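You operate a simulated robot arm through the tools that you are given. There is no shell and no other tool. Be economical: measure what you need, move in short steps, check, and stop when the job is done.

You run a simulated robot arm. Do the job below in one go: nothing can be reset, and whatever is moved stays where it is left.

## Task
Put two of the middle blue weights from the ends bench top on the mend bench shelf. Put the small white spool on the right rack middle shelf. Take the small yellow spool on the tall rack upper shelf and put it away on the right rack top shelf. Take the mini white bobbin on the right rack middle shelf and put it away on the pack bench top. Take the red block and leave it on the white paper pad. Switch the blue switch off. Any order will do. Set down upright: small white spool, small yellow spool.

The check looks at the end state, three seconds after you hand in, the way a careful person would. Anything else that was tipped, shoved, dropped, spilled or broken makes it a failure.

## Robot
A 7-joint arm with a two-finger parallel gripper on a trunk, on a base that drives. Base frame: it is fixed to the floor where the robot stands at the start and does not move with it; the origin is under the middle of the robot, x ahead of it, y to its left, z up; the surface under the hand at the start is at about z = 76. Lengths are in cm, angles in rad, forces in N, time in s.
With the tool pointing down near the work surface it reaches from about 22 to 74 cm from the robot's upright axis, wherever it stands. Its first joint turns from -2.897 to 2.897 rad. Places, roughly: blue switch [40, 490, 170]; mend bench shelf [60, 210, 20]; middle blue weight (4x4x2 cm) [60, 0, 80]; mini white bobbin (6x6x5 cm) [50, 450, 50]; pack bench top [550, 130, 80]; red block (10x6x5 cm) [60, 470, 80]; right rack middle shelf [50, 450, 40]; right rack top shelf [50, 450, 80]; small white spool (6x6x8 cm) [50, 350, 80]; small yellow spool (6x6x8 cm) [30, 410, 120]; white paper pad (15x20x2 cm) [80, 670, 60]. Payload 1.57 kg.
The tool frame sits at the grasp point between the pads (the TCP): z along the fingers, y along the line on which they close. The tips reach 3 cm beyond it. Largest opening 11 cm; finger width 2.4, thickness 1.2; the body of the gripper, 4.8 by 11.2 cm, starts 7.8 cm behind the TCP.
Orientation is that of the tool frame in the base frame, as a unit quaternion [x, y, z, w]. With the fingers straight down and closing along the base's y, the tool's x points along the base's -x, its y along +y and its z along -z.

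## Interface
- The arm moves only by the tool jog_arm. Its argument "increments" is a list of rows, each a list of 7 numbers: the turn, a rotation vector about the tool's x, y, z in units of 8 degrees (1.0 is 8 degrees), then the shift along the tool's x, y, z in units of 25 mm (1.0 is 25 mm), then the closure, from 0 (fully open) to 1 (shut). In form: [[ax, ay, az, x, y, z, claw], ...]. A call has 1 to 20 rows; each row shifts and turns the commanded pose from where the row before left it, along the tool's axes as they then stand. A call with a number of a shift or a turn outside -1 to 1 is refused whole. A row lasts 0.2 s, in which the tool goes at most 5 cm and 0.15 rad; a call with a longer step from one row to the next is refused whole, and so is a gripper value outside its range. Where a pose cannot be reached the arm comes as near as it can. A force on the tool above 40 N (or 10 N above the force at the start of the call, whichever is more), or a blocked arm, ends the call early, and 0.2 s more pass. Each finger travels about 4.5 cm/s and halts on what it meets, pressing with about 42 N; the grip force reading is that of the motor and also rises with nothing between the fingers. The clock runs only during rows and for 0.2 s after the last one: add rows that do not move to give the fingers time. The reply holds the time, the measured pose of the TCP, the force on the tool along the base axes, the opening and the grip force, in the units named above and with some noise, with the torque about the TCP (base axes, N m) and any sound that the robot's microphone picked up.
- Cameras (640 x 400 px; columns grow to the right, rows downward): "scene" is now at [1.2, 18.53, 148.46]; the picture's right is [0.37, -0.93, 0.00], its down [-0.69, -0.28, -0.67] and it looks along [0.62, 0.25, -0.74] (base axes); focal length 271 px, centre (320, 200). "wrist" rides on the gripper at [7, 1.6, -14.1] in the tool frame; the picture's right is [-0.23, 0.97, 0.00], its down [-0.86, -0.20, -0.48] and it looks along [-0.47, -0.11, 0.88] (tool axes); focal length 222 px, centre (320, 200). There is no depth. A picture from a camera that has moved, and an enlarged one, comes with that camera's place and axes in the base frame and with its lens.
- get_image(camera): a new picture of that camera. No time passes.
- raise_lower(by): slides the trunk up (or, below 0, down) by that many cm; the arm and the scene camera ride with it, the base frame stays. It gives what a move gives, with no picture.
- steer(legs): drives the robot by 1 to 6 legs, each [ahead, turn to the left] in cm and rad, along the robot's own axes; the way and the turn of a leg run together, so that a leg with both is an arc; at most 150 cm and 3.142 rad a leg. The arm and the cameras ride along, it lands a little off, and it stops where it bumps. It gives what a move gives.
- pan_tilt(pan, tilt): turns the head with the scene camera to pan (to the left, within 2.705 rad either way) and tilt (down, from -0.506 to 1.204), counted from straight ahead of the robot. It gives what a move gives.
- enlarge(camera, box): a new picture of the part [left, top, right, bottom] of that camera's present view, enlarged. No time passes.
- finish_job(): hands the job in; it is judged then, once.

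Work in short steps. Places have to be worked out from the pictures, the camera data and where the tool is seen: move nearer, look again, correct. Check each grasp and each placing, and mend what went wrong. You have 196 turns and 166 pictures in all, those below and enlarged ones among them. Open the gripper and draw the arm clear of the work before you hand the job in, unless the task says otherwise.

The tools are called by a JSON object that holds its "api" and its "payload". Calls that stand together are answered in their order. jog_arm: Moves the arm, as the interface text tells. Its arguments: {"type":"object","properties":{"increments":{"type":"array","items":{"type":"array","items":{"type":"number"}}}},"required":["increments"]} The other tools are called the same way: raise_lower (by) slides the trunk up or down; steer (legs) drives the base; pan_tilt (pan, tilt) turns the head that bears the scene camera; get_image (camera) takes a picture; enlarge (camera, box) takes an enlarged picture of a part of a camera's view; finish_job () hands the job in.

At the start:

```text
clock: 0.0
position: [40.09, 11.73, 105.36]
tcp_rot: [0.0, 1.0, 0.0, 0.001]
wrist_force: [1.0, -0.2, 0.6]
torque: [0.04, 0.01, 0.01]
width: 11.01
gripper_force: 0.1
trunk travel left (down, up): [-42.5, 16.5]
robot x, y, heading: [0.06, 0.02, 0.002]
head pan, tilt: [0.379, 0.84]
```

scene: 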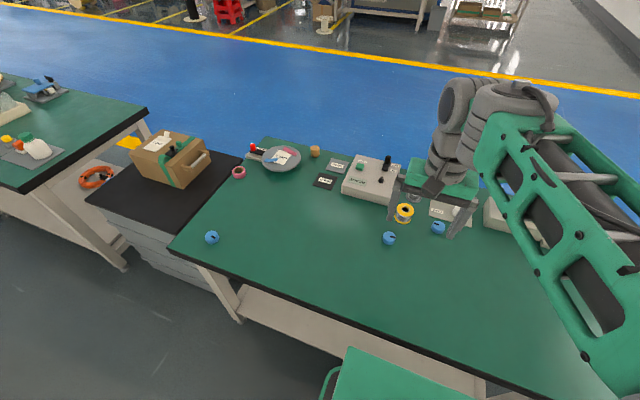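
wrist: 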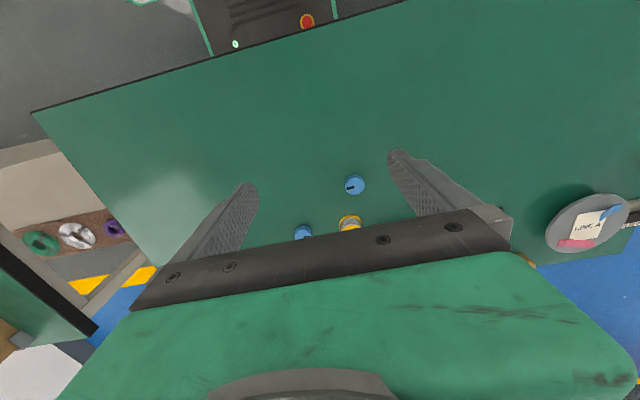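

I'll enlarge the bench in the scene view to see the sizes of the blue weights.

{"api": "enlarge", "payload": {"camera": "scene", "box": [340, 160, 500, 260]}}

{"api": "enlarge", "payload": {"camera": "scene", "box": [170, 160, 330, 260]}}

{"api": "pan_tilt", "payload": {"pan": -0.5, "tilt": 0.7}}

{"api": "get_image", "payload": {"camera": "scene"}}

```text
4.00 times, centred on (420, 210) of scene
camera zoom: at [1.2, 18.53, 148.46], right [0.37, -0.93, 0.0], down [-0.69, -0.28, -0.67], along [0.62, 0.25, -0.74], focal length 1083 px, centre (-80, 160)
```

zoom: 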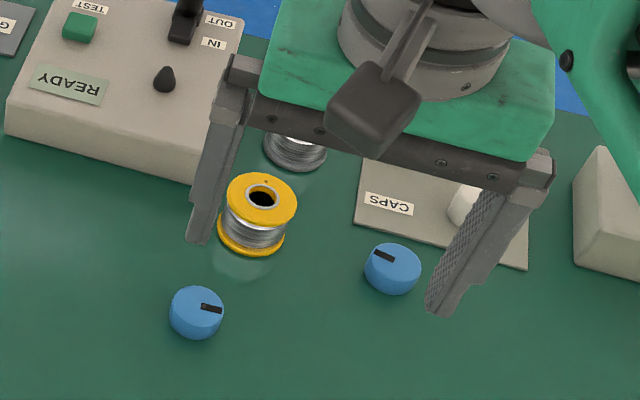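

```text
4.00 times, centred on (250, 210) of scene
camera zoom: at [1.2, 18.53, 148.46], right [0.37, -0.93, 0.0], down [-0.69, -0.28, -0.67], along [0.62, 0.25, -0.74], focal length 1083 px, centre (600, 160)
```

zoom: 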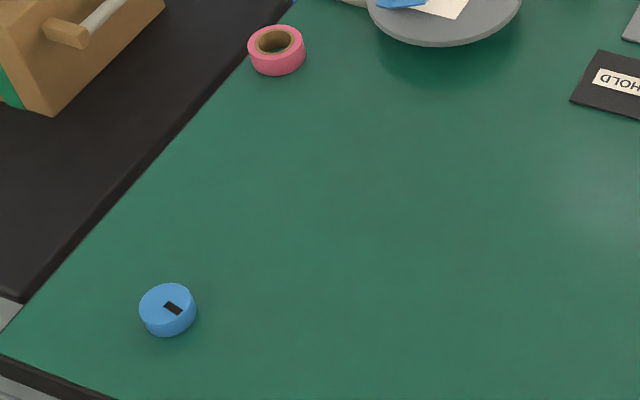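

```text
clock: 1.2
position: [40.16, 11.65, 105.42]
tcp_rot: [0.0, 1.0, -0.001, 0.0]
wrist_force: [0.0, 0.4, 0.3]
torque: [-0.01, -0.01, -0.02]
width: 11.01
gripper_force: 0.1
trunk travel left (down, up): [-42.5, 16.5]
robot x, y, heading: [-0.15, -0.22, -0.001]
head pan, tilt: [-0.499, 0.7]
```

```text
161 pictures are left
camera scene: at [1.35, 11.56, 149.61], right [-0.48, -0.88, 0.0], down [-0.57, 0.31, -0.76], along [0.67, -0.37, -0.64], focal length 271 px, centre (320, 200)
```

scene: 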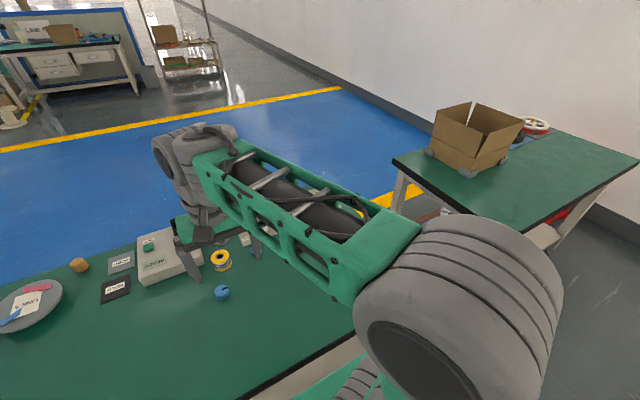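

All three weights appear the same size (~4 cm). The nearest is at about (54, 16). I move above it and check with both cameras.

{"api": "jog_arm", "payload": {"increments": [[0, 0, 0, -0.93, 0.31, 0.8, 0], [0, 0, 0, -0.93, 0.31, 0.8, 0], [0, 0, 0, -0.93, 0.31, 0.8, 0], [0, 0, 0, -0.93, 0.31, 0.8, 0], [0, 0, 0, -0.93, 0.31, 0.8, 0], [0, 0, 0, -0.93, 0.31, 0.8, 0], [0, 0, 0, 0, 0, 0, 0]]}}

{"api": "get_image", "payload": {"camera": "wrist"}}

```text
clock: 2.8
position: [54.11, 16.11, 93.39]
tcp_rot: [0.0, 1.0, 0.0, 0.001]
wrist_force: [0.9, 0.1, 0.1]
torque: [-0.01, 0.01, 0.01]
width: 11.0
gripper_force: 0.1
trunk travel left (down, up): [-42.5, 16.5]
robot x, y, heading: [-0.35, 0.14, -0.001]
head pan, tilt: [-0.499, 0.7]
```

```text
160 pictures are left
camera wrist: at [47.24, 17.85, 107.45], right [0.23, 0.97, 0.0], down [0.86, -0.2, 0.48], along [0.47, -0.11, -0.88], focal length 222 px, centre (320, 200)
```

wrist: 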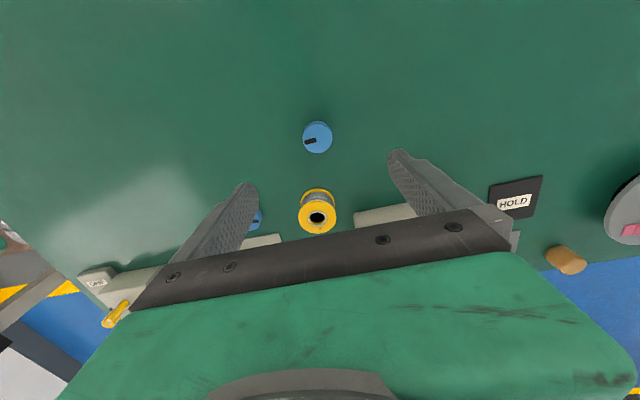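

Weight is at (53.9, 15.9), right beneath the tool. I descend and grip it.

{"api": "jog_arm", "payload": {"increments": [[0, 0, 0, 0.03, -0.03, 0.92, 0], [0, 0, 0, 0.03, -0.03, 0.92, 0], [0, 0, 0, 0, 0, 0.92, 0], [0, 0, 0, 0, 0, 0.92, 0], [0, 0, 0, 0, 0, 0.92, 0], [0, 0, 0, 0, 0, 0.92, 0], [0, 0, 0, 0, 0, 0, 0], [0, 0, 0, 0, 0, 0, 1], [0, 0, 0, 0, 0, 0, 1], [0, 0, 0, 0, 0, 0, 1], [0, 0, 0, 0, 0, 0, 1], [0, 0, 0, 0, 0, 0, 1], [0, 0, 0, 0, 0, 0, 1]]}}

{"api": "get_image", "payload": {"camera": "wrist"}}

```text
clock: 5.6
position: [53.98, 16.13, 79.7]
tcp_rot: [0.0, 1.0, 0.001, 0.0]
wrist_force: [0.4, -1.1, 0.7]
torque: [-0.07, 0.03, 0.01]
width: 3.9
gripper_force: 30.8
trunk travel left (down, up): [-42.5, 16.5]
robot x, y, heading: [0.11, -0.27, 0.0]
head pan, tilt: [-0.499, 0.7]
```

```text
159 pictures are left
camera wrist: at [47.11, 17.76, 93.82], right [0.23, 0.97, 0.0], down [0.86, -0.2, 0.48], along [0.47, -0.11, -0.88], focal length 222 px, centre (320, 200)
```

wrist: 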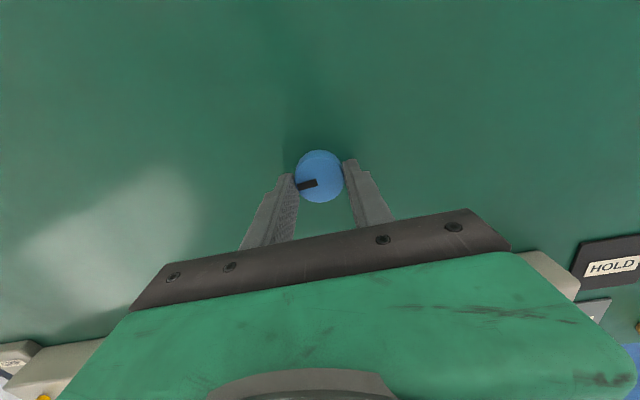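

Gripped (3.9 cm). I lift, draw back, and look to the left for the path to the mend bench.

{"api": "jog_arm", "payload": {"increments": [[0, 0, 0, 0, 0, -1, 1], [0, 0, 0, 0, 0, -1, 1], [0, 0, 0, 0, 0, -1, 1], [0, 0, 0, 0, 0, -1, 1], [0, 0, 0, 0, 0, -1, 1], [0, 0, 0, 0, 0, -1, 1], [0, 0, 0, 0, 0, -1, 1], [0, 0, 0, 0, 0, -1, 1], [0, 0, 0, 0, 0, -1, 1], [0, 0, 0, 0, 0, -1, 1], [0, 0, 0, 1, -0.7, 0, 1], [0, 0, 0, 1, -0.7, 0, 1], [0, 0, 0, 1, -0.7, 0, 1], [0, 0, 0, 1, -0.7, 0, 1], [0, 0, 0, 1, -0.7, 0, 1], [0, 0, 0, 1, -0.7, 0, 1], [0, 0, 0, 1, -0.7, 0, 1], [0, 0, 0, 0, 0, 0, 1]]}}

{"api": "pan_tilt", "payload": {"pan": 1.2, "tilt": 0.55}}

{"api": "get_image", "payload": {"camera": "scene"}}

{"api": "pan_tilt", "payload": {"pan": 1.9, "tilt": 0.4}}

{"api": "get_image", "payload": {"camera": "scene"}}

```text
clock: 9.4
position: [36.62, 3.98, 104.54]
tcp_rot: [0.0, 1.0, 0.0, 0.0]
wrist_force: [-1.5, -1.0, -1.6]
torque: [0.0, -0.04, -0.02]
width: 3.88
gripper_force: 42.4
trunk travel left (down, up): [-42.5, 16.5]
robot x, y, heading: [-0.33, -0.26, 0.003]
head pan, tilt: [-0.499, 0.7]
```

```text
clock: 11.1
position: [36.65, 4.1, 104.48]
tcp_rot: [0.0, 1.0, 0.001, 0.001]
wrist_force: [0.3, -0.4, -2.3]
torque: [0.01, 0.02, 0.02]
width: 3.88
gripper_force: 42.1
trunk travel left (down, up): [-42.5, 16.5]
robot x, y, heading: [0.22, -0.08, -0.001]
head pan, tilt: [1.201, 0.55]
```

```text
158 pictures are left
camera scene: at [-2.85, 23.99, 150.92], right [0.93, -0.36, 0.0], down [-0.19, -0.49, -0.85], along [0.31, 0.79, -0.52], focal length 271 px, centre (320, 200)
```

scene: 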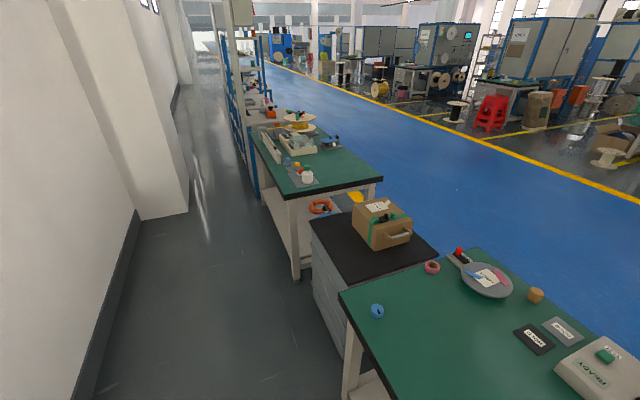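

```text
clock: 12.2
position: [36.68, 4.13, 104.57]
tcp_rot: [-0.001, 1.0, -0.001, 0.0]
wrist_force: [0.1, -0.7, -1.9]
torque: [0.02, -0.03, -0.01]
width: 3.86
gripper_force: 42.6
trunk travel left (down, up): [-42.5, 16.5]
robot x, y, heading: [-0.11, -0.31, -0.001]
head pan, tilt: [1.901, 0.4]
```

```text
157 pictures are left
camera scene: at [-9.1, 24.38, 152.29], right [0.95, 0.32, 0.0], down [0.13, -0.37, -0.92], along [-0.3, 0.87, -0.39], focal length 271 px, centre (320, 200)
```

scene: 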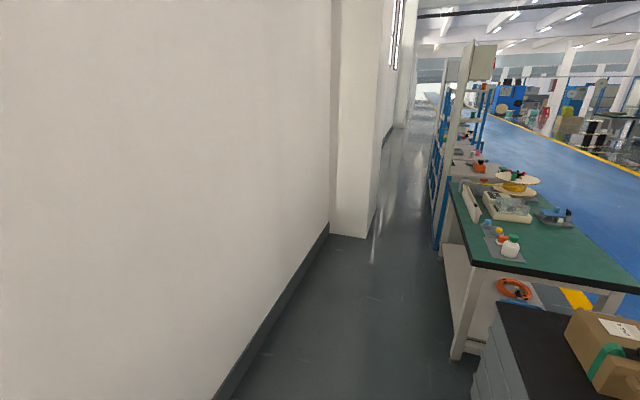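

Corridor along x=0 is clear to y≈250. I turn left, drive to about y=205, and turn back to face the mend bench.

{"api": "steer", "payload": {"legs": [[0, 1.571], [110, 0], [90, 0]]}}

{"api": "pan_tilt", "payload": {"pan": -0.9, "tilt": 0.7}}

{"api": "get_image", "payload": {"camera": "scene"}}

{"api": "pan_tilt", "payload": {"pan": -0.2, "tilt": 0.4}}

{"api": "get_image", "payload": {"camera": "scene"}}

```text
clock: 13.7
position: [35.28, 10.29, 104.45]
tcp_rot: [-0.088, 0.996, 0.001, -0.001]
wrist_force: [-0.2, 0.0, -2.2]
torque: [-0.02, 0.0, 0.01]
width: 3.88
gripper_force: 41.9
trunk travel left (down, up): [-42.5, 16.5]
robot x, y, heading: [-0.07, -0.15, 0.173]
head pan, tilt: [1.901, 0.4]
stopped in leg 1: the robot was blocked; the commanded pose is now the measured one
```

```text
clock: 16.1
position: [35.23, 10.42, 104.37]
tcp_rot: [-0.087, 0.996, -0.001, -0.001]
wrist_force: [0.7, -0.4, -2.4]
torque: [-0.02, 0.02, 0.04]
width: 3.84
gripper_force: 42.0
trunk travel left (down, up): [-42.5, 16.5]
robot x, y, heading: [-0.08, 0.1, 0.167]
head pan, tilt: [-0.901, 0.7]
```

```text
156 pictures are left
camera scene: at [-2.49, 8.67, 149.61], right [-0.67, -0.75, 0.0], down [-0.48, 0.43, -0.77], along [0.57, -0.51, -0.64], focal length 271 px, centre (320, 200)
```

scene: 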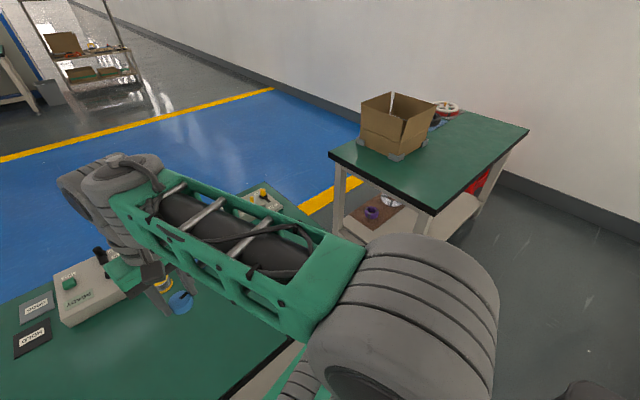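

```text
clock: 17.2
position: [35.25, 10.29, 104.45]
tcp_rot: [-0.087, 0.996, 0.0, 0.0]
wrist_force: [-0.1, -0.4, -1.6]
torque: [0.04, 0.01, 0.01]
width: 3.86
gripper_force: 41.9
trunk travel left (down, up): [-42.5, 16.5]
robot x, y, heading: [-0.26, 0.11, 0.176]
head pan, tilt: [-0.201, 0.4]
```

```text
155 pictures are left
camera scene: at [0.43, 14.05, 152.29], right [-0.03, -1.0, 0.0], down [-0.39, 0.01, -0.92], along [0.92, -0.03, -0.39], focal length 271 px, centre (320, 200)
```

scene: 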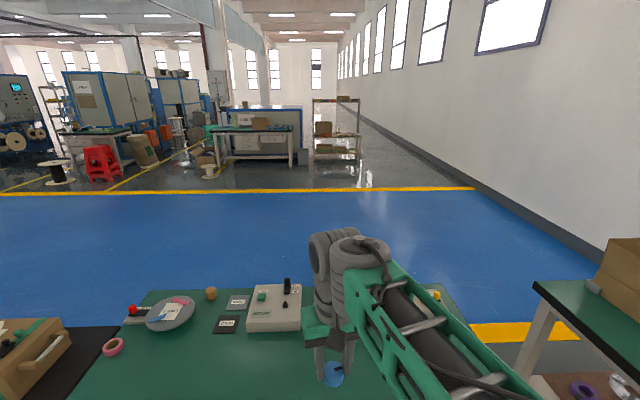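

The base corner hits the bench when turning. I straighten, back up 22 cm, and turn again.

{"api": "steer", "payload": {"legs": [[0, -0.17], [-22, 0], [0, 1.571]]}}

{"api": "pan_tilt", "payload": {"pan": 0.0, "tilt": 0.7}}

{"api": "get_image", "payload": {"camera": "scene"}}

```text
clock: 23.4
position: [-26.0, 36.52, 104.49]
tcp_rot: [0.707, -0.707, 0.0, 0.0]
wrist_force: [-1.5, 0.1, -2.4]
torque: [-0.02, 0.02, 0.0]
width: 3.87
gripper_force: 42.4
trunk travel left (down, up): [-42.5, 16.5]
robot x, y, heading: [-22.09, -0.01, 1.57]
head pan, tilt: [-0.201, 0.4]
```

```text
clock: 24.2
position: [-26.21, 36.68, 104.49]
tcp_rot: [0.707, -0.707, 0.0, 0.0]
wrist_force: [-0.7, 0.3, -2.2]
torque: [-0.03, -0.02, 0.04]
width: 3.88
gripper_force: 41.2
trunk travel left (down, up): [-42.5, 16.5]
robot x, y, heading: [-21.79, -0.0, 1.564]
head pan, tilt: [0.0, 0.7]
```

```text
154 pictures are left
camera scene: at [-37.49, 2.66, 149.62], right [1.0, 0.0, 0.0], down [0.0, -0.64, -0.77], along [0.0, 0.77, -0.64], focal length 271 px, centre (320, 200)
```

scene: 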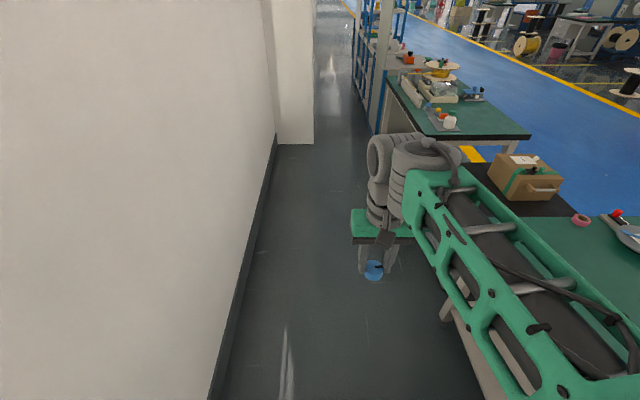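

Clear now; I drive 200 cm along +y.

{"api": "steer", "payload": {"legs": [[110, 0], [90, 0]]}}

{"api": "pan_tilt", "payload": {"pan": -1.2, "tilt": 0.8}}

{"api": "get_image", "payload": {"camera": "scene"}}

{"api": "pan_tilt", "payload": {"pan": -0.3, "tilt": 0.4}}

{"api": "get_image", "payload": {"camera": "scene"}}

```text
clock: 34.2
position: [-24.01, 238.36, 104.52]
tcp_rot: [-0.706, 0.709, 0.0, -0.001]
wrist_force: [-0.6, 0.2, -2.0]
torque: [0.05, 0.01, 0.01]
width: 3.86
gripper_force: 42.1
trunk travel left (down, up): [-42.5, 16.5]
robot x, y, heading: [-19.99, 201.59, 1.563]
head pan, tilt: [0.0, 0.7]
```

```text
clock: 35.6
position: [-24.01, 238.43, 104.42]
tcp_rot: [-0.706, 0.709, -0.001, -0.001]
wrist_force: [-0.4, 0.5, -2.3]
torque: [0.0, 0.01, 0.02]
width: 3.84
gripper_force: 42.4
trunk travel left (down, up): [-42.5, 16.5]
robot x, y, heading: [-20.18, 201.51, 1.563]
head pan, tilt: [-1.201, 0.799]
```

```text
153 pictures are left
camera scene: at [-28.17, 198.89, 148.79], right [0.36, -0.93, 0.0], down [-0.67, -0.26, -0.7], along [0.65, 0.25, -0.72], focal length 271 px, centre (320, 200)
```

scene: 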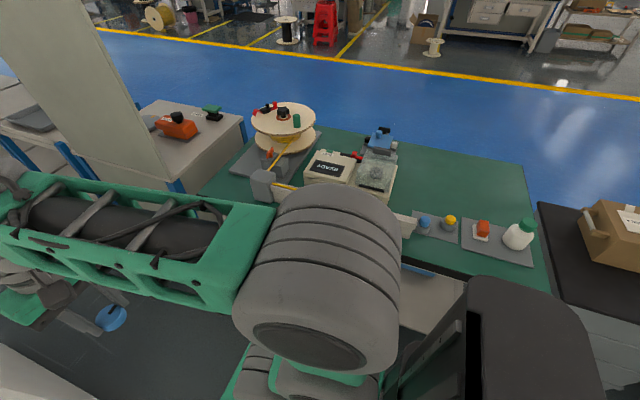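

```text
clock: 36.8
position: [-24.13, 238.46, 104.41]
tcp_rot: [-0.705, 0.709, -0.001, -0.001]
wrist_force: [-0.6, -0.3, -1.6]
torque: [-0.03, -0.03, 0.01]
width: 3.81
gripper_force: 41.8
trunk travel left (down, up): [-42.5, 16.5]
robot x, y, heading: [-19.93, 201.9, 1.564]
head pan, tilt: [-0.3, 0.4]
```

```text
152 pictures are left
camera scene: at [-32.9, 204.85, 152.29], right [0.95, -0.3, 0.0], down [-0.12, -0.37, -0.92], along [0.28, 0.88, -0.39], focal length 271 px, centre (320, 200)
```

scene: 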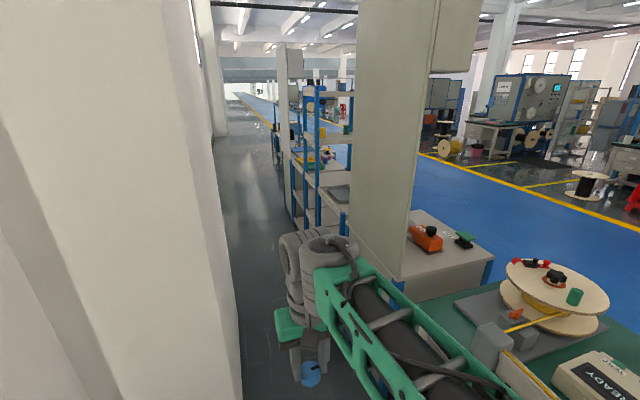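

I turn right to face the mend bench, then look under the bench top.

{"api": "steer", "payload": {"legs": [[0, -1.565]]}}

{"api": "pan_tilt", "payload": {"pan": 0.35, "tilt": 1.1}}

{"api": "get_image", "payload": {"camera": "scene"}}

{"api": "get_image", "payload": {"camera": "wrist"}}

```text
clock: 41.1
position: [16.65, 204.89, 104.58]
tcp_rot: [0.013, 1.0, 0.0, -0.001]
wrist_force: [0.4, 0.9, -2.5]
torque: [0.01, 0.01, 0.03]
width: 3.83
gripper_force: 42.0
trunk travel left (down, up): [-42.5, 16.5]
robot x, y, heading: [-19.72, 201.87, -0.035]
head pan, tilt: [-0.3, 0.4]
```

```text
clock: 42.2
position: [16.63, 204.89, 104.48]
tcp_rot: [0.012, 1.0, -0.001, -0.001]
wrist_force: [-0.2, 0.9, -1.2]
torque: [-0.03, 0.02, 0.04]
width: 3.85
gripper_force: 41.7
trunk travel left (down, up): [-42.5, 16.5]
robot x, y, heading: [-20.37, 201.84, -0.024]
head pan, tilt: [0.351, 1.1]
```

```text
151 pictures are left
camera scene: at [-19.75, 219.54, 146.62], right [0.32, -0.95, 0.0], down [-0.85, -0.28, -0.45], along [0.43, 0.14, -0.89], focal length 271 px, centre (320, 200)
```

scene: 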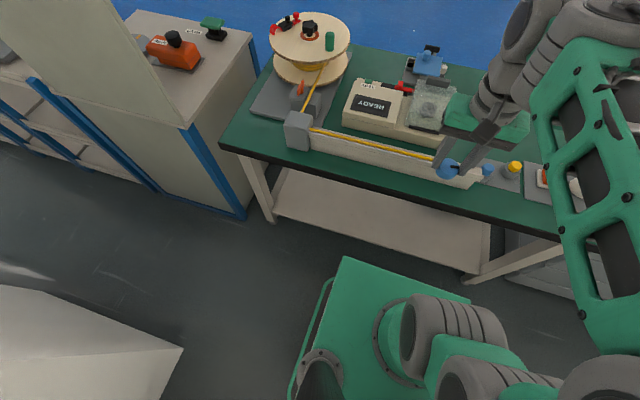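

```text
150 pictures are left
camera wrist: at [9.84, 206.77, 118.56], right [0.25, 0.97, 0.0], down [0.85, -0.22, 0.48], along [0.46, -0.12, -0.88], focal length 222 px, centre (320, 200)
```

wrist: 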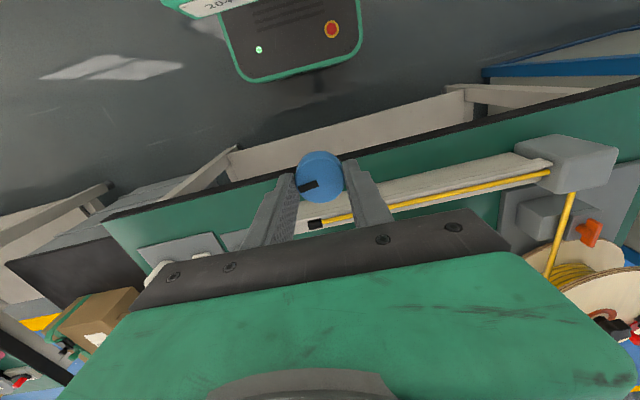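

The shelf edge is about x=28, almost under the bench-top edge at 26.5, so I need to reach in with the tool tilted. I back up a bit, lower the trunk, and look.

{"api": "steer", "payload": {"legs": [[-10, 0.024]]}}

{"api": "raise_lower", "payload": {"by": -42}}

{"api": "pan_tilt", "payload": {"pan": 0.0, "tilt": 0.6}}

{"api": "get_image", "payload": {"camera": "scene"}}

```text
clock: 43.3
position: [6.67, 206.06, 104.51]
tcp_rot: [0.001, 1.0, 0.0, -0.002]
wrist_force: [0.2, 0.1, -2.6]
torque: [0.03, -0.01, 0.02]
width: 3.83
gripper_force: 42.1
trunk travel left (down, up): [-42.5, 16.5]
robot x, y, heading: [-29.82, 202.27, -0.003]
head pan, tilt: [0.351, 1.1]
```

```text
refused: -42 is not a number from -40 to 40
```

```text
clock: 44.2
position: [6.54, 205.95, 104.5]
tcp_rot: [0.001, 1.0, 0.0, -0.001]
wrist_force: [0.0, -0.2, -2.4]
torque: [0.0, -0.03, -0.03]
width: 3.87
gripper_force: 42.1
trunk travel left (down, up): [-42.5, 16.5]
robot x, y, heading: [-30.24, 201.94, -0.004]
head pan, tilt: [0.0, 0.6]
```

```text
149 pictures are left
camera scene: at [-27.31, 217.54, 150.46], right [0.0, -1.0, 0.0], down [-0.57, 0.0, -0.82], along [0.82, 0.0, -0.57], focal length 271 px, centre (320, 200)
```

scene: 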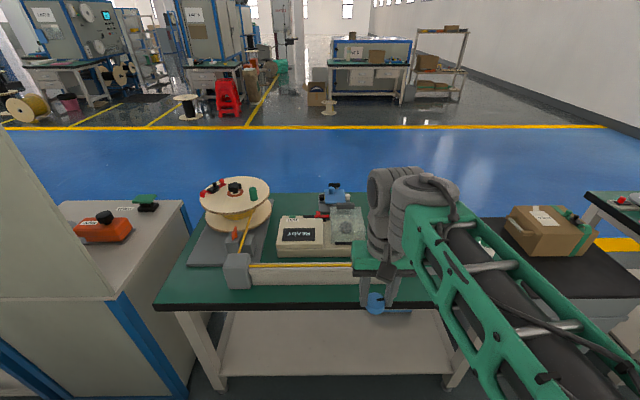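

Lowering the trunk 40 cm at a time limit, then looking again.

{"api": "raise_lower", "payload": {"by": -40}}

{"api": "pan_tilt", "payload": {"pan": 0.0, "tilt": 0.5}}

{"api": "get_image", "payload": {"camera": "scene"}}

{"api": "get_image", "payload": {"camera": "wrist"}}

```text
clock: 48.1
position: [6.53, 205.86, 64.43]
tcp_rot: [0.002, 1.0, -0.001, -0.001]
wrist_force: [-0.2, 0.7, -1.1]
torque: [0.03, -0.02, -0.01]
width: 3.87
gripper_force: 41.4
trunk travel left (down, up): [-2.5, 56.5]
robot x, y, heading: [-30.0, 201.66, -0.011]
head pan, tilt: [0.0, 0.6]
```

```text
clock: 48.8
position: [6.57, 205.99, 64.58]
tcp_rot: [0.0, 1.0, 0.0, -0.001]
wrist_force: [0.6, 0.5, -2.6]
torque: [0.0, 0.01, 0.01]
width: 3.85
gripper_force: 42.2
trunk travel left (down, up): [-2.5, 56.5]
robot x, y, heading: [-30.11, 201.54, -0.004]
head pan, tilt: [0.0, 0.499]
```

```text
148 pictures are left
camera scene: at [-27.05, 217.53, 111.38], right [0.0, -1.0, 0.0], down [-0.48, 0.0, -0.88], along [0.88, 0.0, -0.48], focal length 271 px, centre (320, 200)
```

scene: 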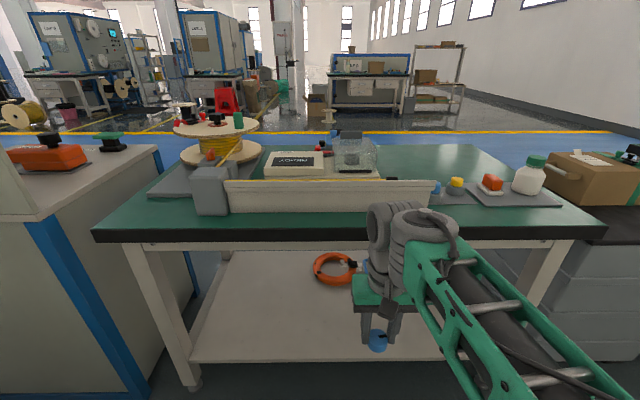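

```text
147 pictures are left
camera wrist: at [-0.32, 207.65, 78.57], right [0.23, 0.97, 0.0], down [0.86, -0.2, 0.48], along [0.46, -0.11, -0.88], focal length 222 px, centre (320, 200)
```

wrist: 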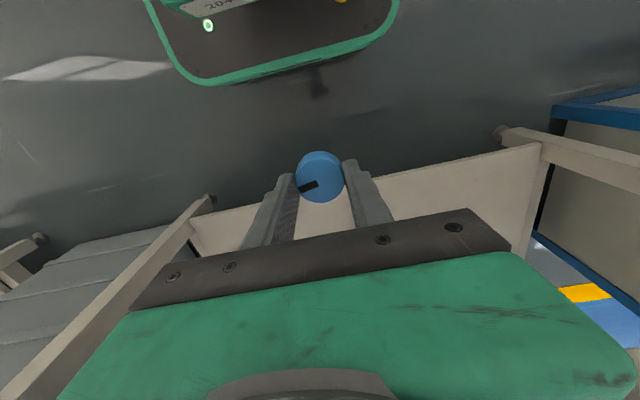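

Shelf is clear at the front (orange cable at x≈70), clearance under the apron ≈69, and the wrist stack is ~27 cm above the TCP, so a vertical tool fits. I go forward a little, lower to z≈30 in front of the bench.

{"api": "jog_arm", "payload": {"increments": [[0, 0, 0, -1, 0, 0, 1], [0, 0, 0, -1, 0, 0, 1], [0, 0, 0, 0, 0, 1, 1], [0, 0, 0, 0, 0, 1, 1], [0, 0, 0, 0, 0, 1, 1], [0, 0, 0, 0, 0, 1, 1], [0, 0, 0, 0, 0, 1, 1], [0, 0, 0, 0, 0, 1, 1], [0, 0, 0, 0, 0, 1, 1], [0, 0, 0, 0, 0, 1, 1], [0, 0, 0, 0, 0, 1, 1], [0, 0, 0, 0, 0, 1, 1], [0, 0, 0, 0, 0, 1, 1], [0, 0, 0, 0, 0, 1, 1], [0, 0, 0, 0, 0, 1, 1], [0, 0, 0, 0, 0, 0.5, 1], [0, 0, 0, 0, 0, 0, 1]]}}

{"api": "get_image", "payload": {"camera": "scene"}}

```text
clock: 52.4
position: [11.53, 205.95, 30.82]
tcp_rot: [0.001, 1.0, 0.0, 0.0]
wrist_force: [-0.1, 0.5, -1.9]
torque: [-0.01, 0.0, 0.01]
width: 3.83
gripper_force: 42.1
trunk travel left (down, up): [-2.5, 56.5]
robot x, y, heading: [-30.11, 201.81, -0.007]
head pan, tilt: [0.0, 0.499]
```

```text
146 pictures are left
camera scene: at [-27.05, 217.53, 111.38], right [0.0, -1.0, 0.0], down [-0.48, 0.0, -0.88], along [0.88, 0.0, -0.48], focal length 271 px, centre (320, 200)
```

scene: 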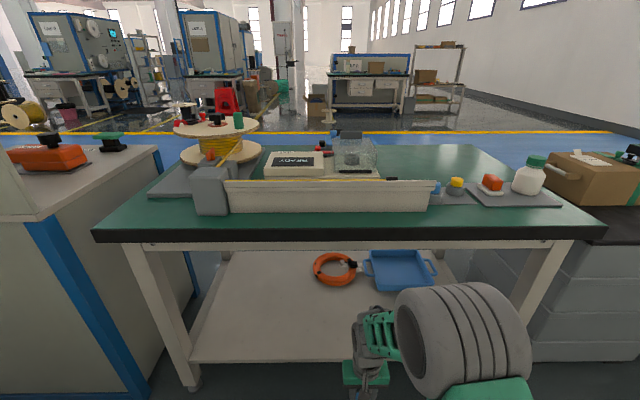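

Tilting 45° keeps the wrist outside the bench edge. I advance 10 cm, then tilt.

{"api": "jog_arm", "payload": {"increments": [[0, 0, 0, -1, 0, 0, 1], [0, 0, 0, -1, 0, 0, 1], [0, 0, 0, -1, 0, 0, 1], [0, 0, 0, -1, 0, 0, 1], [0, -1, 0, 0, 0, 0, 1], [0, -1, 0, 0, 0, 0, 1], [0, -1, 0, 0, 0, 0, 1], [0, -1, 0, 0, 0, 0, 1], [0, -1, 0, 0, 0, 0, 1], [0, -0.6, 0, 0, 0, 0, 1], [0, 0, 0, 0, 0, 0, 1], [0, 0, 0, 0, 0, 0, 1]]}}

{"api": "get_image", "payload": {"camera": "scene"}}

{"api": "get_image", "payload": {"camera": "wrist"}}

```text
clock: 55.0
position: [21.51, 205.93, 30.76]
tcp_rot: [0.001, 0.925, -0.001, 0.381]
wrist_force: [0.4, -0.2, -2.7]
torque: [-0.02, 0.07, 0.0]
width: 3.85
gripper_force: 42.3
trunk travel left (down, up): [-2.5, 56.5]
robot x, y, heading: [-30.3, 201.85, -0.006]
head pan, tilt: [0.0, 0.499]
```

```text
145 pictures are left
camera scene: at [-27.04, 217.53, 111.38], right [0.0, -1.0, 0.0], down [-0.48, 0.0, -0.88], along [0.88, 0.0, -0.48], focal length 271 px, centre (320, 200)
```

scene: 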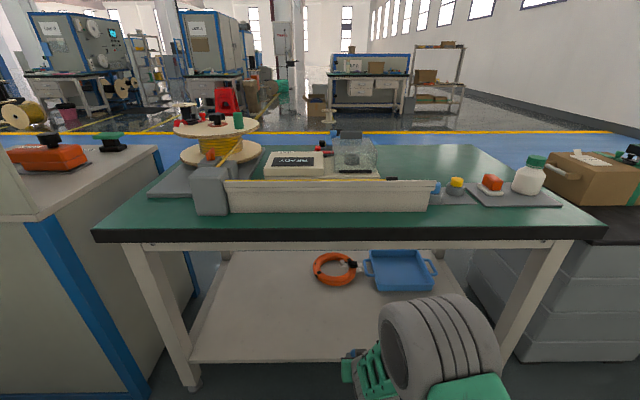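

```text
144 pictures are left
camera wrist: at [6.68, 207.66, 35.76], right [0.16, 0.97, 0.16], down [0.27, -0.2, 0.94], along [0.95, -0.11, -0.3], focal length 222 px, centre (320, 200)
```

wrist: 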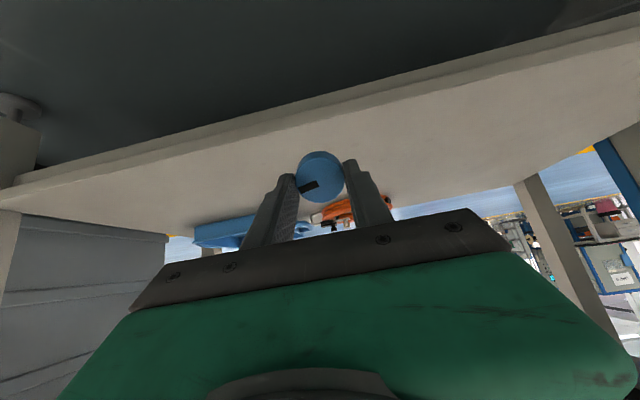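

Good. Now I advance to x≈38, rising 2 cm, then look again.

{"api": "jog_arm", "payload": {"increments": [[0, 0, 0, -0.85, 0, 0.66, 1], [0, 0, 0, -0.85, 0, 0.66, 1], [0, 0, 0, -0.85, 0, 0.66, 1], [0, 0, 0, -0.85, 0, 0.66, 1], [0, 0, 0, -0.85, 0, 0.66, 1], [0, 0, 0, -0.85, 0, 0.66, 1], [0, 0, 0, 0, 0, 0, 1]]}}

{"api": "get_image", "payload": {"camera": "scene"}}

{"api": "get_image", "payload": {"camera": "wrist"}}

```text
clock: 56.5
position: [37.55, 205.74, 32.55]
tcp_rot: [0.0, 0.925, 0.0, 0.38]
wrist_force: [0.3, -0.6, -1.2]
torque: [-0.01, 0.06, 0.0]
width: 3.82
gripper_force: 42.6
trunk travel left (down, up): [-2.5, 56.5]
robot x, y, heading: [-30.06, 201.8, -0.009]
head pan, tilt: [0.0, 0.499]
```

```text
143 pictures are left
camera scene: at [-27.04, 217.53, 111.38], right [0.0, -1.0, 0.0], down [-0.48, 0.0, -0.88], along [0.88, 0.0, -0.48], focal length 271 px, centre (320, 200)
```

scene: 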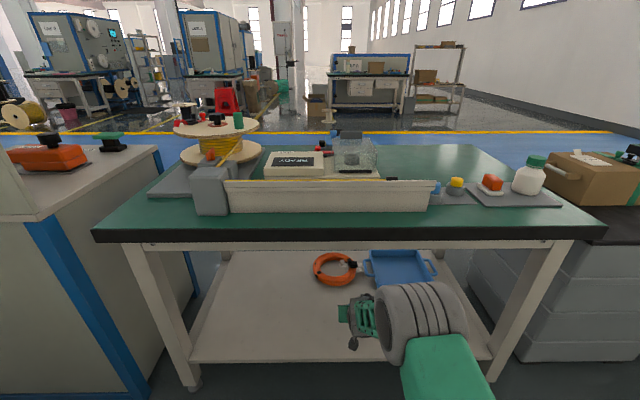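

```text
142 pictures are left
camera wrist: at [22.64, 207.5, 37.58], right [0.16, 0.97, 0.16], down [0.27, -0.2, 0.94], along [0.95, -0.11, -0.3], focal length 222 px, centre (320, 200)
```

wrist: 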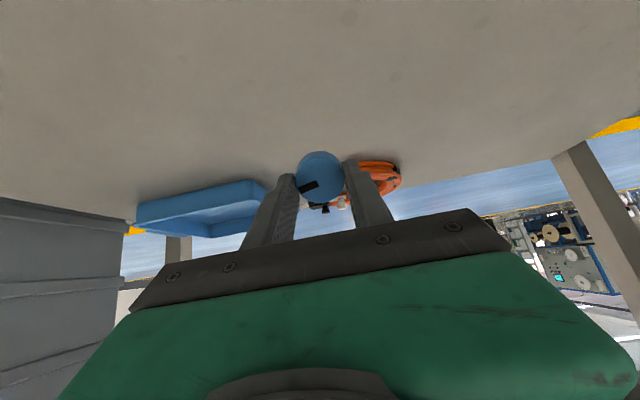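

Over the shelf. I lower gently, watching the force.

{"api": "jog_arm", "payload": {"increments": [[0, 0, 0, 0.28, 0, 0.284, 1], [0, 0, 0, 0.28, 0, 0.284, 1], [0, 0, 0, 0.28, 0, 0.284, 1], [0, 0, 0, 0.28, 0, 0.284, 1], [0, 0, 0, 0.28, 0, 0.284, 1], [0, 0, 0, 0, 0, 0, 1]]}}

{"api": "enlarge", "payload": {"camera": "wrist", "box": [240, 120, 400, 220]}}

{"api": "enlarge", "payload": {"camera": "scene", "box": [300, 260, 460, 360]}}

```text
clock: 58.0
position: [37.52, 205.92, 27.62]
tcp_rot: [0.0, 0.925, 0.0, 0.38]
wrist_force: [0.3, 0.7, -1.9]
torque: [0.01, 0.05, 0.0]
width: 3.82
gripper_force: 42.7
trunk travel left (down, up): [-2.5, 56.5]
robot x, y, heading: [-30.02, 201.88, -0.002]
head pan, tilt: [0.0, 0.499]
```

```text
4.00 times, centred on (320, 170) of wrist
camera zoom: at [22.7, 207.69, 32.61], right [0.16, 0.97, 0.16], down [0.27, -0.2, 0.94], along [0.95, -0.11, -0.3], focal length 888 px, centre (320, 320)
```

zoom: 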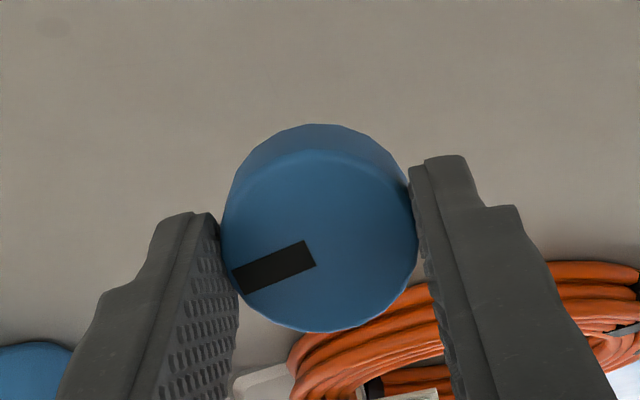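

```text
4.00 times, centred on (380, 310) of scene
camera zoom: at [-27.04, 217.53, 111.38], right [0.0, -1.0, 0.0], down [-0.48, 0.0, -0.88], along [0.88, 0.0, -0.48], focal length 1083 px, centre (80, -240)
```

zoom: 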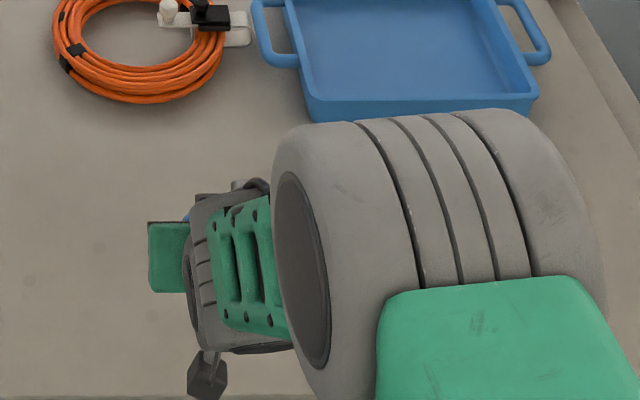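

Not touching yet (force unchanged). I lower in 0.5 cm steps.

{"api": "jog_arm", "payload": {"increments": [[0, 0, 0, 0.14, 0, 0.142, 1], [0, 0, 0, 0.14, 0, 0.142, 1], [0, 0, 0, 0.14, 0, 0.142, 1], [0, 0, 0, 0.14, 0, 0.142, 1], [0, 0, 0, 0.14, 0, 0.142, 1], [0, 0, 0, 0, 0, 0, 1]]}}

```text
clock: 59.4
position: [37.41, 205.81, 25.12]
tcp_rot: [0.001, 0.925, -0.001, 0.38]
wrist_force: [0.0, 0.1, -1.7]
torque: [-0.02, 0.07, 0.02]
width: 3.85
gripper_force: 42.4
trunk travel left (down, up): [-2.5, 56.5]
robot x, y, heading: [-29.61, 201.98, -0.006]
head pan, tilt: [0.0, 0.499]
```

{"api": "jog_arm", "payload": {"increments": [[0, 0, 0, 0.085, 0, 0.085, 1], [0, 0, 0, 0.085, 0, 0.085, 1], [0, 0, 0, 0.085, 0, 0.085, 1], [0, 0, 0, 0.085, 0, 0.085, 1], [0, 0, 0, 0.085, 0, 0.085, 1], [0, 0, 0, 0, 0, 0, 1]]}}

{"api": "enlarge", "payload": {"camera": "wrist", "box": [240, 120, 400, 220]}}

```text
clock: 60.8
position: [37.63, 206.0, 24.06]
tcp_rot: [0.003, 0.924, -0.001, 0.383]
wrist_force: [-13.9, -3.0, 26.4]
torque: [-0.15, 0.28, -0.01]
width: 3.8
gripper_force: 42.5
trunk travel left (down, up): [-2.5, 56.5]
robot x, y, heading: [-30.33, 202.06, -0.006]
head pan, tilt: [0.0, 0.499]
```

```text
4.00 times, centred on (320, 170) of wrist
camera zoom: at [22.82, 207.73, 29.01], right [0.16, 0.97, 0.16], down [0.26, -0.2, 0.94], along [0.95, -0.11, -0.29], focal length 888 px, centre (320, 320)
```

zoom: 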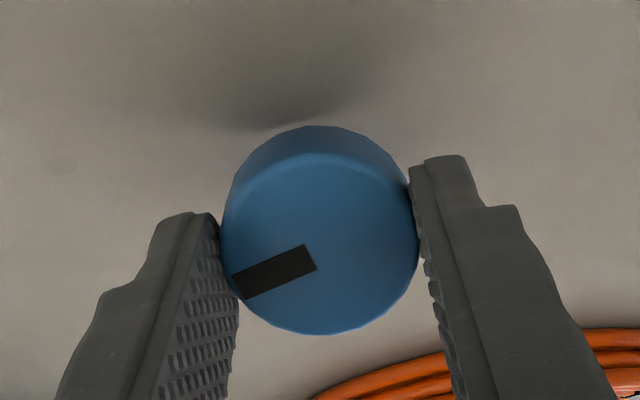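

Contact made (~28 N). I back off 3 mm and open; the weight should fall flat.

{"api": "jog_arm", "payload": {"increments": [[0, 0, 0, -0.08, 0, -0.08, 1], [0, 0, 0, 0, 0, 0, 1], [0, 0, 0, 0, 0, 0, 0.5], [0, 0, 0, 0, 0, 0, 0.4], [0, 0, 0, 0, 0, 0, 0.3], [0, 0, 0, 0, 0, 0, 0.3], [0, 0, 0, 0, 0, 0, 0.3]]}}

{"api": "get_image", "payload": {"camera": "wrist"}}

```text
clock: 62.4
position: [37.31, 206.12, 23.89]
tcp_rot: [0.001, 0.925, 0.0, 0.38]
wrist_force: [0.1, 0.5, 0.3]
torque: [0.01, 0.02, 0.01]
width: 7.68
gripper_force: 0.1
trunk travel left (down, up): [-2.5, 56.5]
robot x, y, heading: [-30.09, 201.91, -0.004]
head pan, tilt: [0.0, 0.499]
```

```text
138 pictures are left
camera wrist: at [22.64, 207.71, 28.97], right [0.16, 0.97, 0.16], down [0.27, -0.2, 0.94], along [0.95, -0.11, -0.3], focal length 222 px, centre (320, 200)
```

wrist: 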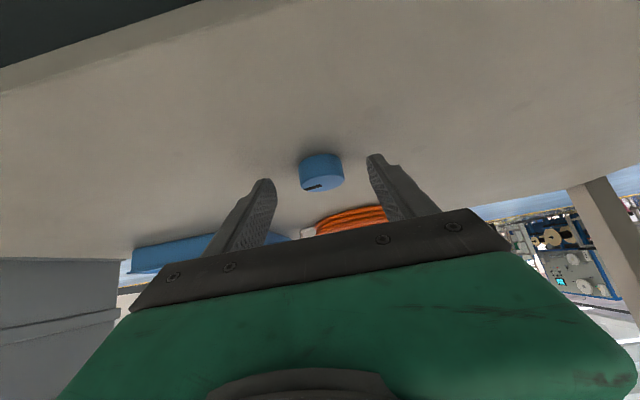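

The weight lies flat on the shelf. I retreat, un-tilt, raise the trunk.

{"api": "jog_arm", "payload": {"increments": [[0, 0, 0, 0, 0, -1, 0.3], [0, 0, 0, 0, 0, -1, 0.3], [0, 0, 0, 0, 0, -1, 0.3], [0, 0, 0, 0, 0, -1, 0.3], [0, 0, 0, 0, 0, -1, 0.3], [0, 0, 0, 0, 0, -1, 0], [0, 0, 0, 0, 0, -1, 0], [0, 0, 0, 0, 0, -1, 0], [0, 0, 0, 0.8, 0, 0, 0], [0, 0, 0, 0.8, 0, 0, 0], [0, 0, 0, 0.8, 0, 0, 0], [0, 0, 0, 0.8, 0, 0, 0], [0, 1, 0, 0, 0, 0, 0], [0, 1, 0, 0, 0, 0, 0], [0, 1, 0, 0, 0, 0, 0], [0, 1, 0, 0, 0, 0, 0], [0, 1, 0, 0, 0, 0, 0], [0, 0.6, 0, 0, 0, 0, 0], [0, 0, 0, 0, 0, 0, 0]]}}

{"api": "raise_lower", "payload": {"by": 40}}

{"api": "get_image", "payload": {"camera": "scene"}}

```text
clock: 66.3
position: [17.83, 205.9, 32.58]
tcp_rot: [0.0, 1.0, 0.0, 0.0]
wrist_force: [0.6, 0.3, -0.5]
torque: [-0.01, 0.01, -0.02]
width: 11.0
gripper_force: 0.1
trunk travel left (down, up): [-2.5, 56.5]
robot x, y, heading: [-30.28, 201.52, -0.005]
head pan, tilt: [0.0, 0.499]
```

```text
clock: 70.2
position: [17.71, 205.86, 72.49]
tcp_rot: [0.001, 1.0, 0.0, -0.001]
wrist_force: [-0.2, 0.1, -0.1]
torque: [0.0, 0.02, 0.05]
width: 11.02
gripper_force: 0.1
trunk travel left (down, up): [-42.5, 16.5]
robot x, y, heading: [-30.0, 202.04, -0.007]
head pan, tilt: [0.0, 0.499]
```

```text
137 pictures are left
camera scene: at [-27.05, 217.53, 151.38], right [0.0, -1.0, 0.0], down [-0.48, 0.0, -0.88], along [0.88, 0.0, -0.48], focal length 271 px, centre (320, 200)
```

scene: 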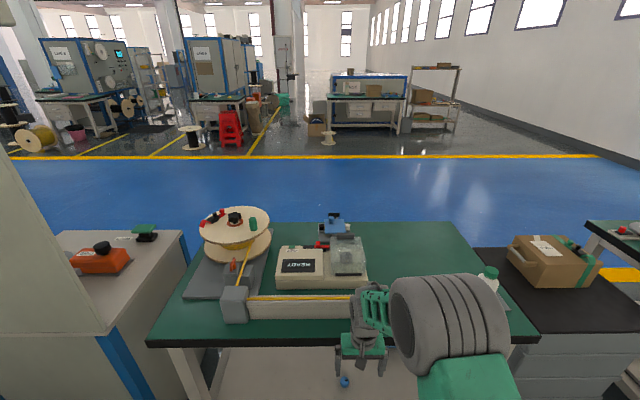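

Weight visible on the shelf. I raise the arm, and drive back to the third weight at about (34, 69).

{"api": "jog_arm", "payload": {"increments": [[0, 0, 0, 1, 0, -1, 0], [0, 0, 0, 1, 0, -1, 0], [0, 0, 0, 1, 0, -1, 0], [0, 0, 0, 0, 0, -1, 0], [0, 0, 0, 0, 0, -1, 0], [0, 0, 0, 0, 0, -1, 0], [0, 0, 0, 0, 0, -1, 0], [0, 0, 0, 0, 0, -1, 0], [0, 0, 0, 0, 0, -1, 0], [0, 0, 0, 0, 0, -1, 0], [0, 0, 0, 0, 0, -1, 0], [0, 0, 0, 0, 0, -1, 0], [0, 0, 0, 0, 0, -1, 0]]}}

{"api": "steer", "payload": {"legs": [[5, 0], [0, -1.565], [136, 0], [0, 1.571]]}}

{"api": "pan_tilt", "payload": {"pan": 0.2, "tilt": 0.8}}

{"api": "get_image", "payload": {"camera": "scene"}}

```text
clock: 73.0
position: [10.06, 205.85, 105.0]
tcp_rot: [0.001, 1.0, 0.0, -0.002]
wrist_force: [0.0, -0.8, 0.1]
torque: [-0.01, 0.0, 0.02]
width: 11.01
gripper_force: 0.3
trunk travel left (down, up): [-42.5, 16.5]
robot x, y, heading: [-30.67, 201.55, -0.004]
head pan, tilt: [0.0, 0.499]
```

```text
clock: 87.7
position: [18.37, 68.12, 104.91]
tcp_rot: [0.024, 1.0, 0.0, -0.002]
wrist_force: [0.8, 0.4, -0.7]
torque: [-0.02, 0.0, 0.0]
width: 11.01
gripper_force: 0.0
trunk travel left (down, up): [-42.5, 16.5]
robot x, y, heading: [-22.22, 66.15, -0.049]
head pan, tilt: [0.0, 0.499]
```

```text
clock: 88.5
position: [18.48, 68.2, 104.92]
tcp_rot: [0.024, 1.0, -0.001, 0.0]
wrist_force: [-0.7, 0.0, -0.3]
torque: [0.01, -0.03, -0.03]
width: 11.0
gripper_force: 0.0
trunk travel left (down, up): [-42.5, 16.5]
robot x, y, heading: [-21.95, 66.34, -0.049]
head pan, tilt: [0.201, 0.799]
```

```text
136 pictures are left
camera scene: at [-19.31, 83.22, 148.79], right [0.15, -0.99, 0.0], down [-0.71, -0.11, -0.7], along [0.69, 0.1, -0.72], focal length 271 px, centre (320, 200)
```

scene: 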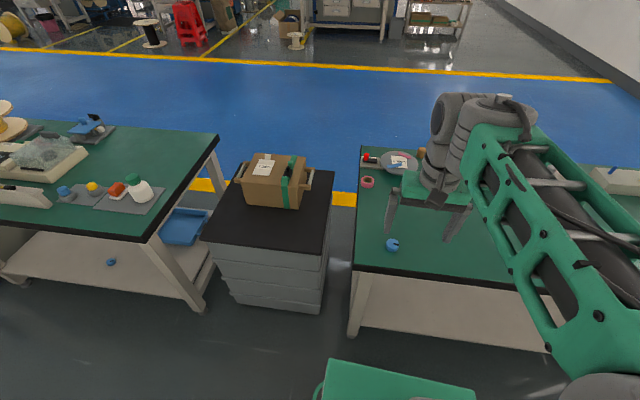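

Weight at about (33.2, 67.7). I move above it and check with the wrist camera.

{"api": "jog_arm", "payload": {"increments": [[0, 0, 0, -0.98, 0, 0.8, 0], [0, 0, 0, -0.98, 0, 0.8, 0], [0, 0, 0, -0.98, 0, 0.8, 0], [0, 0, 0, -0.98, 0, 0.8, 0], [0, 0, 0, -0.98, 0, 0.8, 0], [0, 0, 0, -0.98, 0, 0.8, 0], [0, 0, 0, 0, 0, 0, 0]]}}

{"api": "get_image", "payload": {"camera": "wrist"}}

```text
clock: 90.1
position: [32.82, 67.51, 93.13]
tcp_rot: [0.024, 1.0, 0.0, -0.001]
wrist_force: [0.0, 0.0, -0.2]
torque: [-0.04, 0.03, 0.04]
width: 10.99
gripper_force: 0.1
trunk travel left (down, up): [-42.5, 16.5]
robot x, y, heading: [-21.93, 66.05, -0.049]
head pan, tilt: [0.201, 0.799]
```

```text
135 pictures are left
camera wrist: at [26.06, 69.54, 107.18], right [0.27, 0.96, 0.0], down [0.85, -0.24, 0.48], along [0.46, -0.13, -0.88], focal length 222 px, centre (320, 200)
```

wrist: 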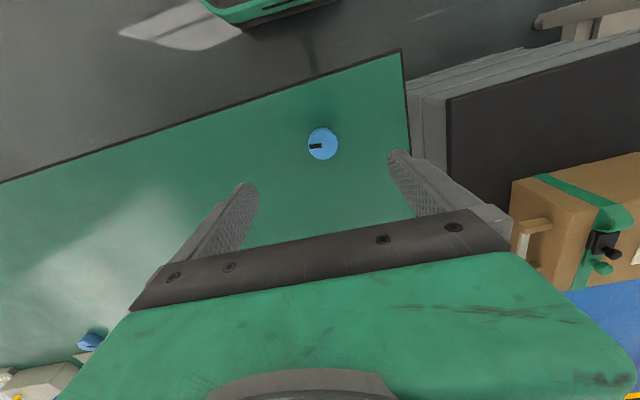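

At (33.6, 67.8). Descend with a small correction and grip.

{"api": "jog_arm", "payload": {"increments": [[0, 0, 0, -0.16, 0.07, 0.9, 0], [0, 0, 0, -0.16, 0.07, 0.9, 0], [0, 0, 0, 0, 0, 0.9, 0], [0, 0, 0, 0, 0, 0.9, 0], [0, 0, 0, 0, 0, 0.9, 0], [0, 0, 0, 0, 0, 0.9, 0], [0, 0, 0, 0, 0, 0, 0], [0, 0, 0, 0, 0, 0, 1], [0, 0, 0, 0, 0, 0, 1], [0, 0, 0, 0, 0, 0, 1], [0, 0, 0, 0, 0, 0, 1], [0, 0, 0, 0, 0, 0, 1], [0, 0, 0, 0, 0, 0, 1]]}}

{"api": "get_image", "payload": {"camera": "wrist"}}

```text
clock: 92.9
position: [33.8, 67.97, 79.27]
tcp_rot: [0.023, 1.0, 0.0, 0.001]
wrist_force: [-0.2, -3.4, 0.7]
torque: [-0.1, 0.02, 0.02]
width: 3.88
gripper_force: 30.3
trunk travel left (down, up): [-42.5, 16.5]
robot x, y, heading: [-22.16, 66.01, -0.05]
head pan, tilt: [0.201, 0.799]
```

```text
134 pictures are left
camera wrist: at [27.01, 69.94, 93.39], right [0.27, 0.96, 0.0], down [0.85, -0.24, 0.48], along [0.46, -0.13, -0.88], focal length 222 px, centre (320, 200)
```

wrist: 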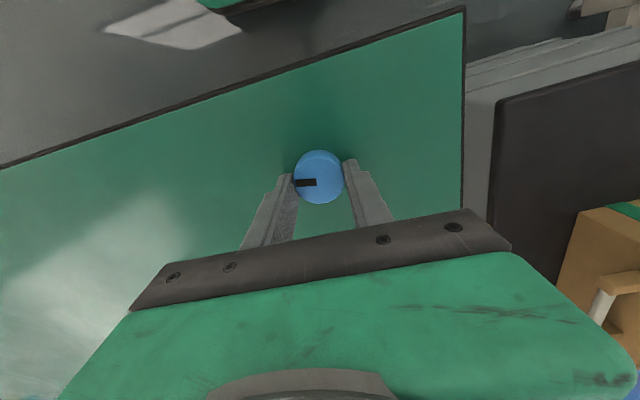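

Gripped. Lift, retract, and drive back to y≈190 facing the mend bench.

{"api": "jog_arm", "payload": {"increments": [[0, 0, 0, 0, 0, -1, 1], [0, 0, 0, 0, 0, -1, 1], [0, 0, 0, 0, 0, -1, 1], [0, 0, 0, 0, 0, -1, 1], [0, 0, 0, 0, 0, -1, 1], [0, 0, 0, 1, 0, -1, 1], [0, 0, 0, 1, 0, -1, 1], [0, 0, 0, 1, 0, -1, 1], [0, 0, 0, 1, 0, -1, 1], [0, 0, 0, 1, 0, -1, 1], [0, 0, 0, 1, 0, 0, 1], [0, 0, 0, 1, 0, 0, 1], [0, 0, 0, 0, 0, 0, 1]]}}

{"api": "steer", "payload": {"legs": [[0, 1.62], [123, 0], [0, -1.571], [-8, 0]]}}

{"api": "raise_lower", "payload": {"by": -40}}

{"api": "pan_tilt", "payload": {"pan": 0.0, "tilt": 0.5}}

{"api": "get_image", "payload": {"camera": "scene"}}

```text
clock: 95.7
position: [16.74, 68.7, 104.44]
tcp_rot: [0.024, 1.0, 0.001, -0.001]
wrist_force: [-0.2, -0.5, -1.4]
torque: [0.01, -0.01, 0.02]
width: 3.84
gripper_force: 42.3
trunk travel left (down, up): [-42.5, 16.5]
robot x, y, heading: [-21.98, 66.32, -0.05]
head pan, tilt: [0.201, 0.799]
```

```text
clock: 110.1
position: [7.04, 191.39, 104.51]
tcp_rot: [-0.024, 1.0, 0.0, -0.001]
wrist_force: [0.8, 1.0, -1.7]
torque: [0.01, 0.02, -0.03]
width: 3.84
gripper_force: 41.7
trunk travel left (down, up): [-42.5, 16.5]
robot x, y, heading: [-31.3, 185.45, 0.043]
head pan, tilt: [0.201, 0.799]
```

```text
clock: 114.0
position: [7.23, 191.47, 64.54]
tcp_rot: [-0.024, 1.0, 0.001, -0.001]
wrist_force: [0.2, 0.1, -1.9]
torque: [0.01, 0.01, 0.01]
width: 3.83
gripper_force: 41.5
trunk travel left (down, up): [-2.5, 56.5]
robot x, y, heading: [-31.48, 185.3, 0.045]
head pan, tilt: [0.201, 0.799]
```

```text
clock: 114.8
position: [7.11, 191.52, 64.39]
tcp_rot: [-0.023, 1.0, 0.0, -0.001]
wrist_force: [-0.3, -0.5, -2.3]
torque: [-0.01, 0.01, -0.03]
width: 3.84
gripper_force: 42.4
trunk travel left (down, up): [-2.5, 56.5]
robot x, y, heading: [-30.75, 184.97, 0.041]
head pan, tilt: [0.0, 0.499]
```

```text
133 pictures are left
camera scene: at [-28.83, 201.11, 111.37], right [0.04, -1.0, 0.0], down [-0.48, -0.02, -0.88], along [0.88, 0.04, -0.48], focal length 271 px, centre (320, 200)
```

scene: 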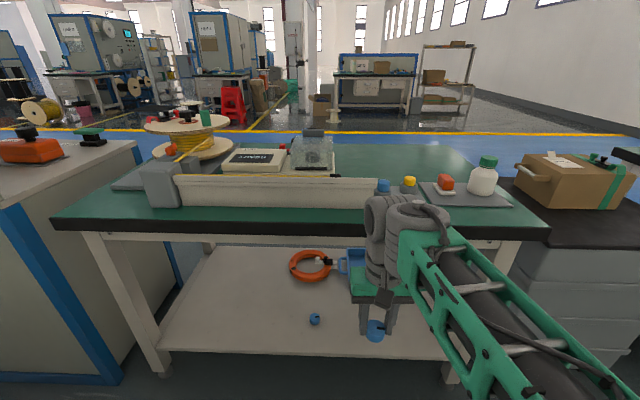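

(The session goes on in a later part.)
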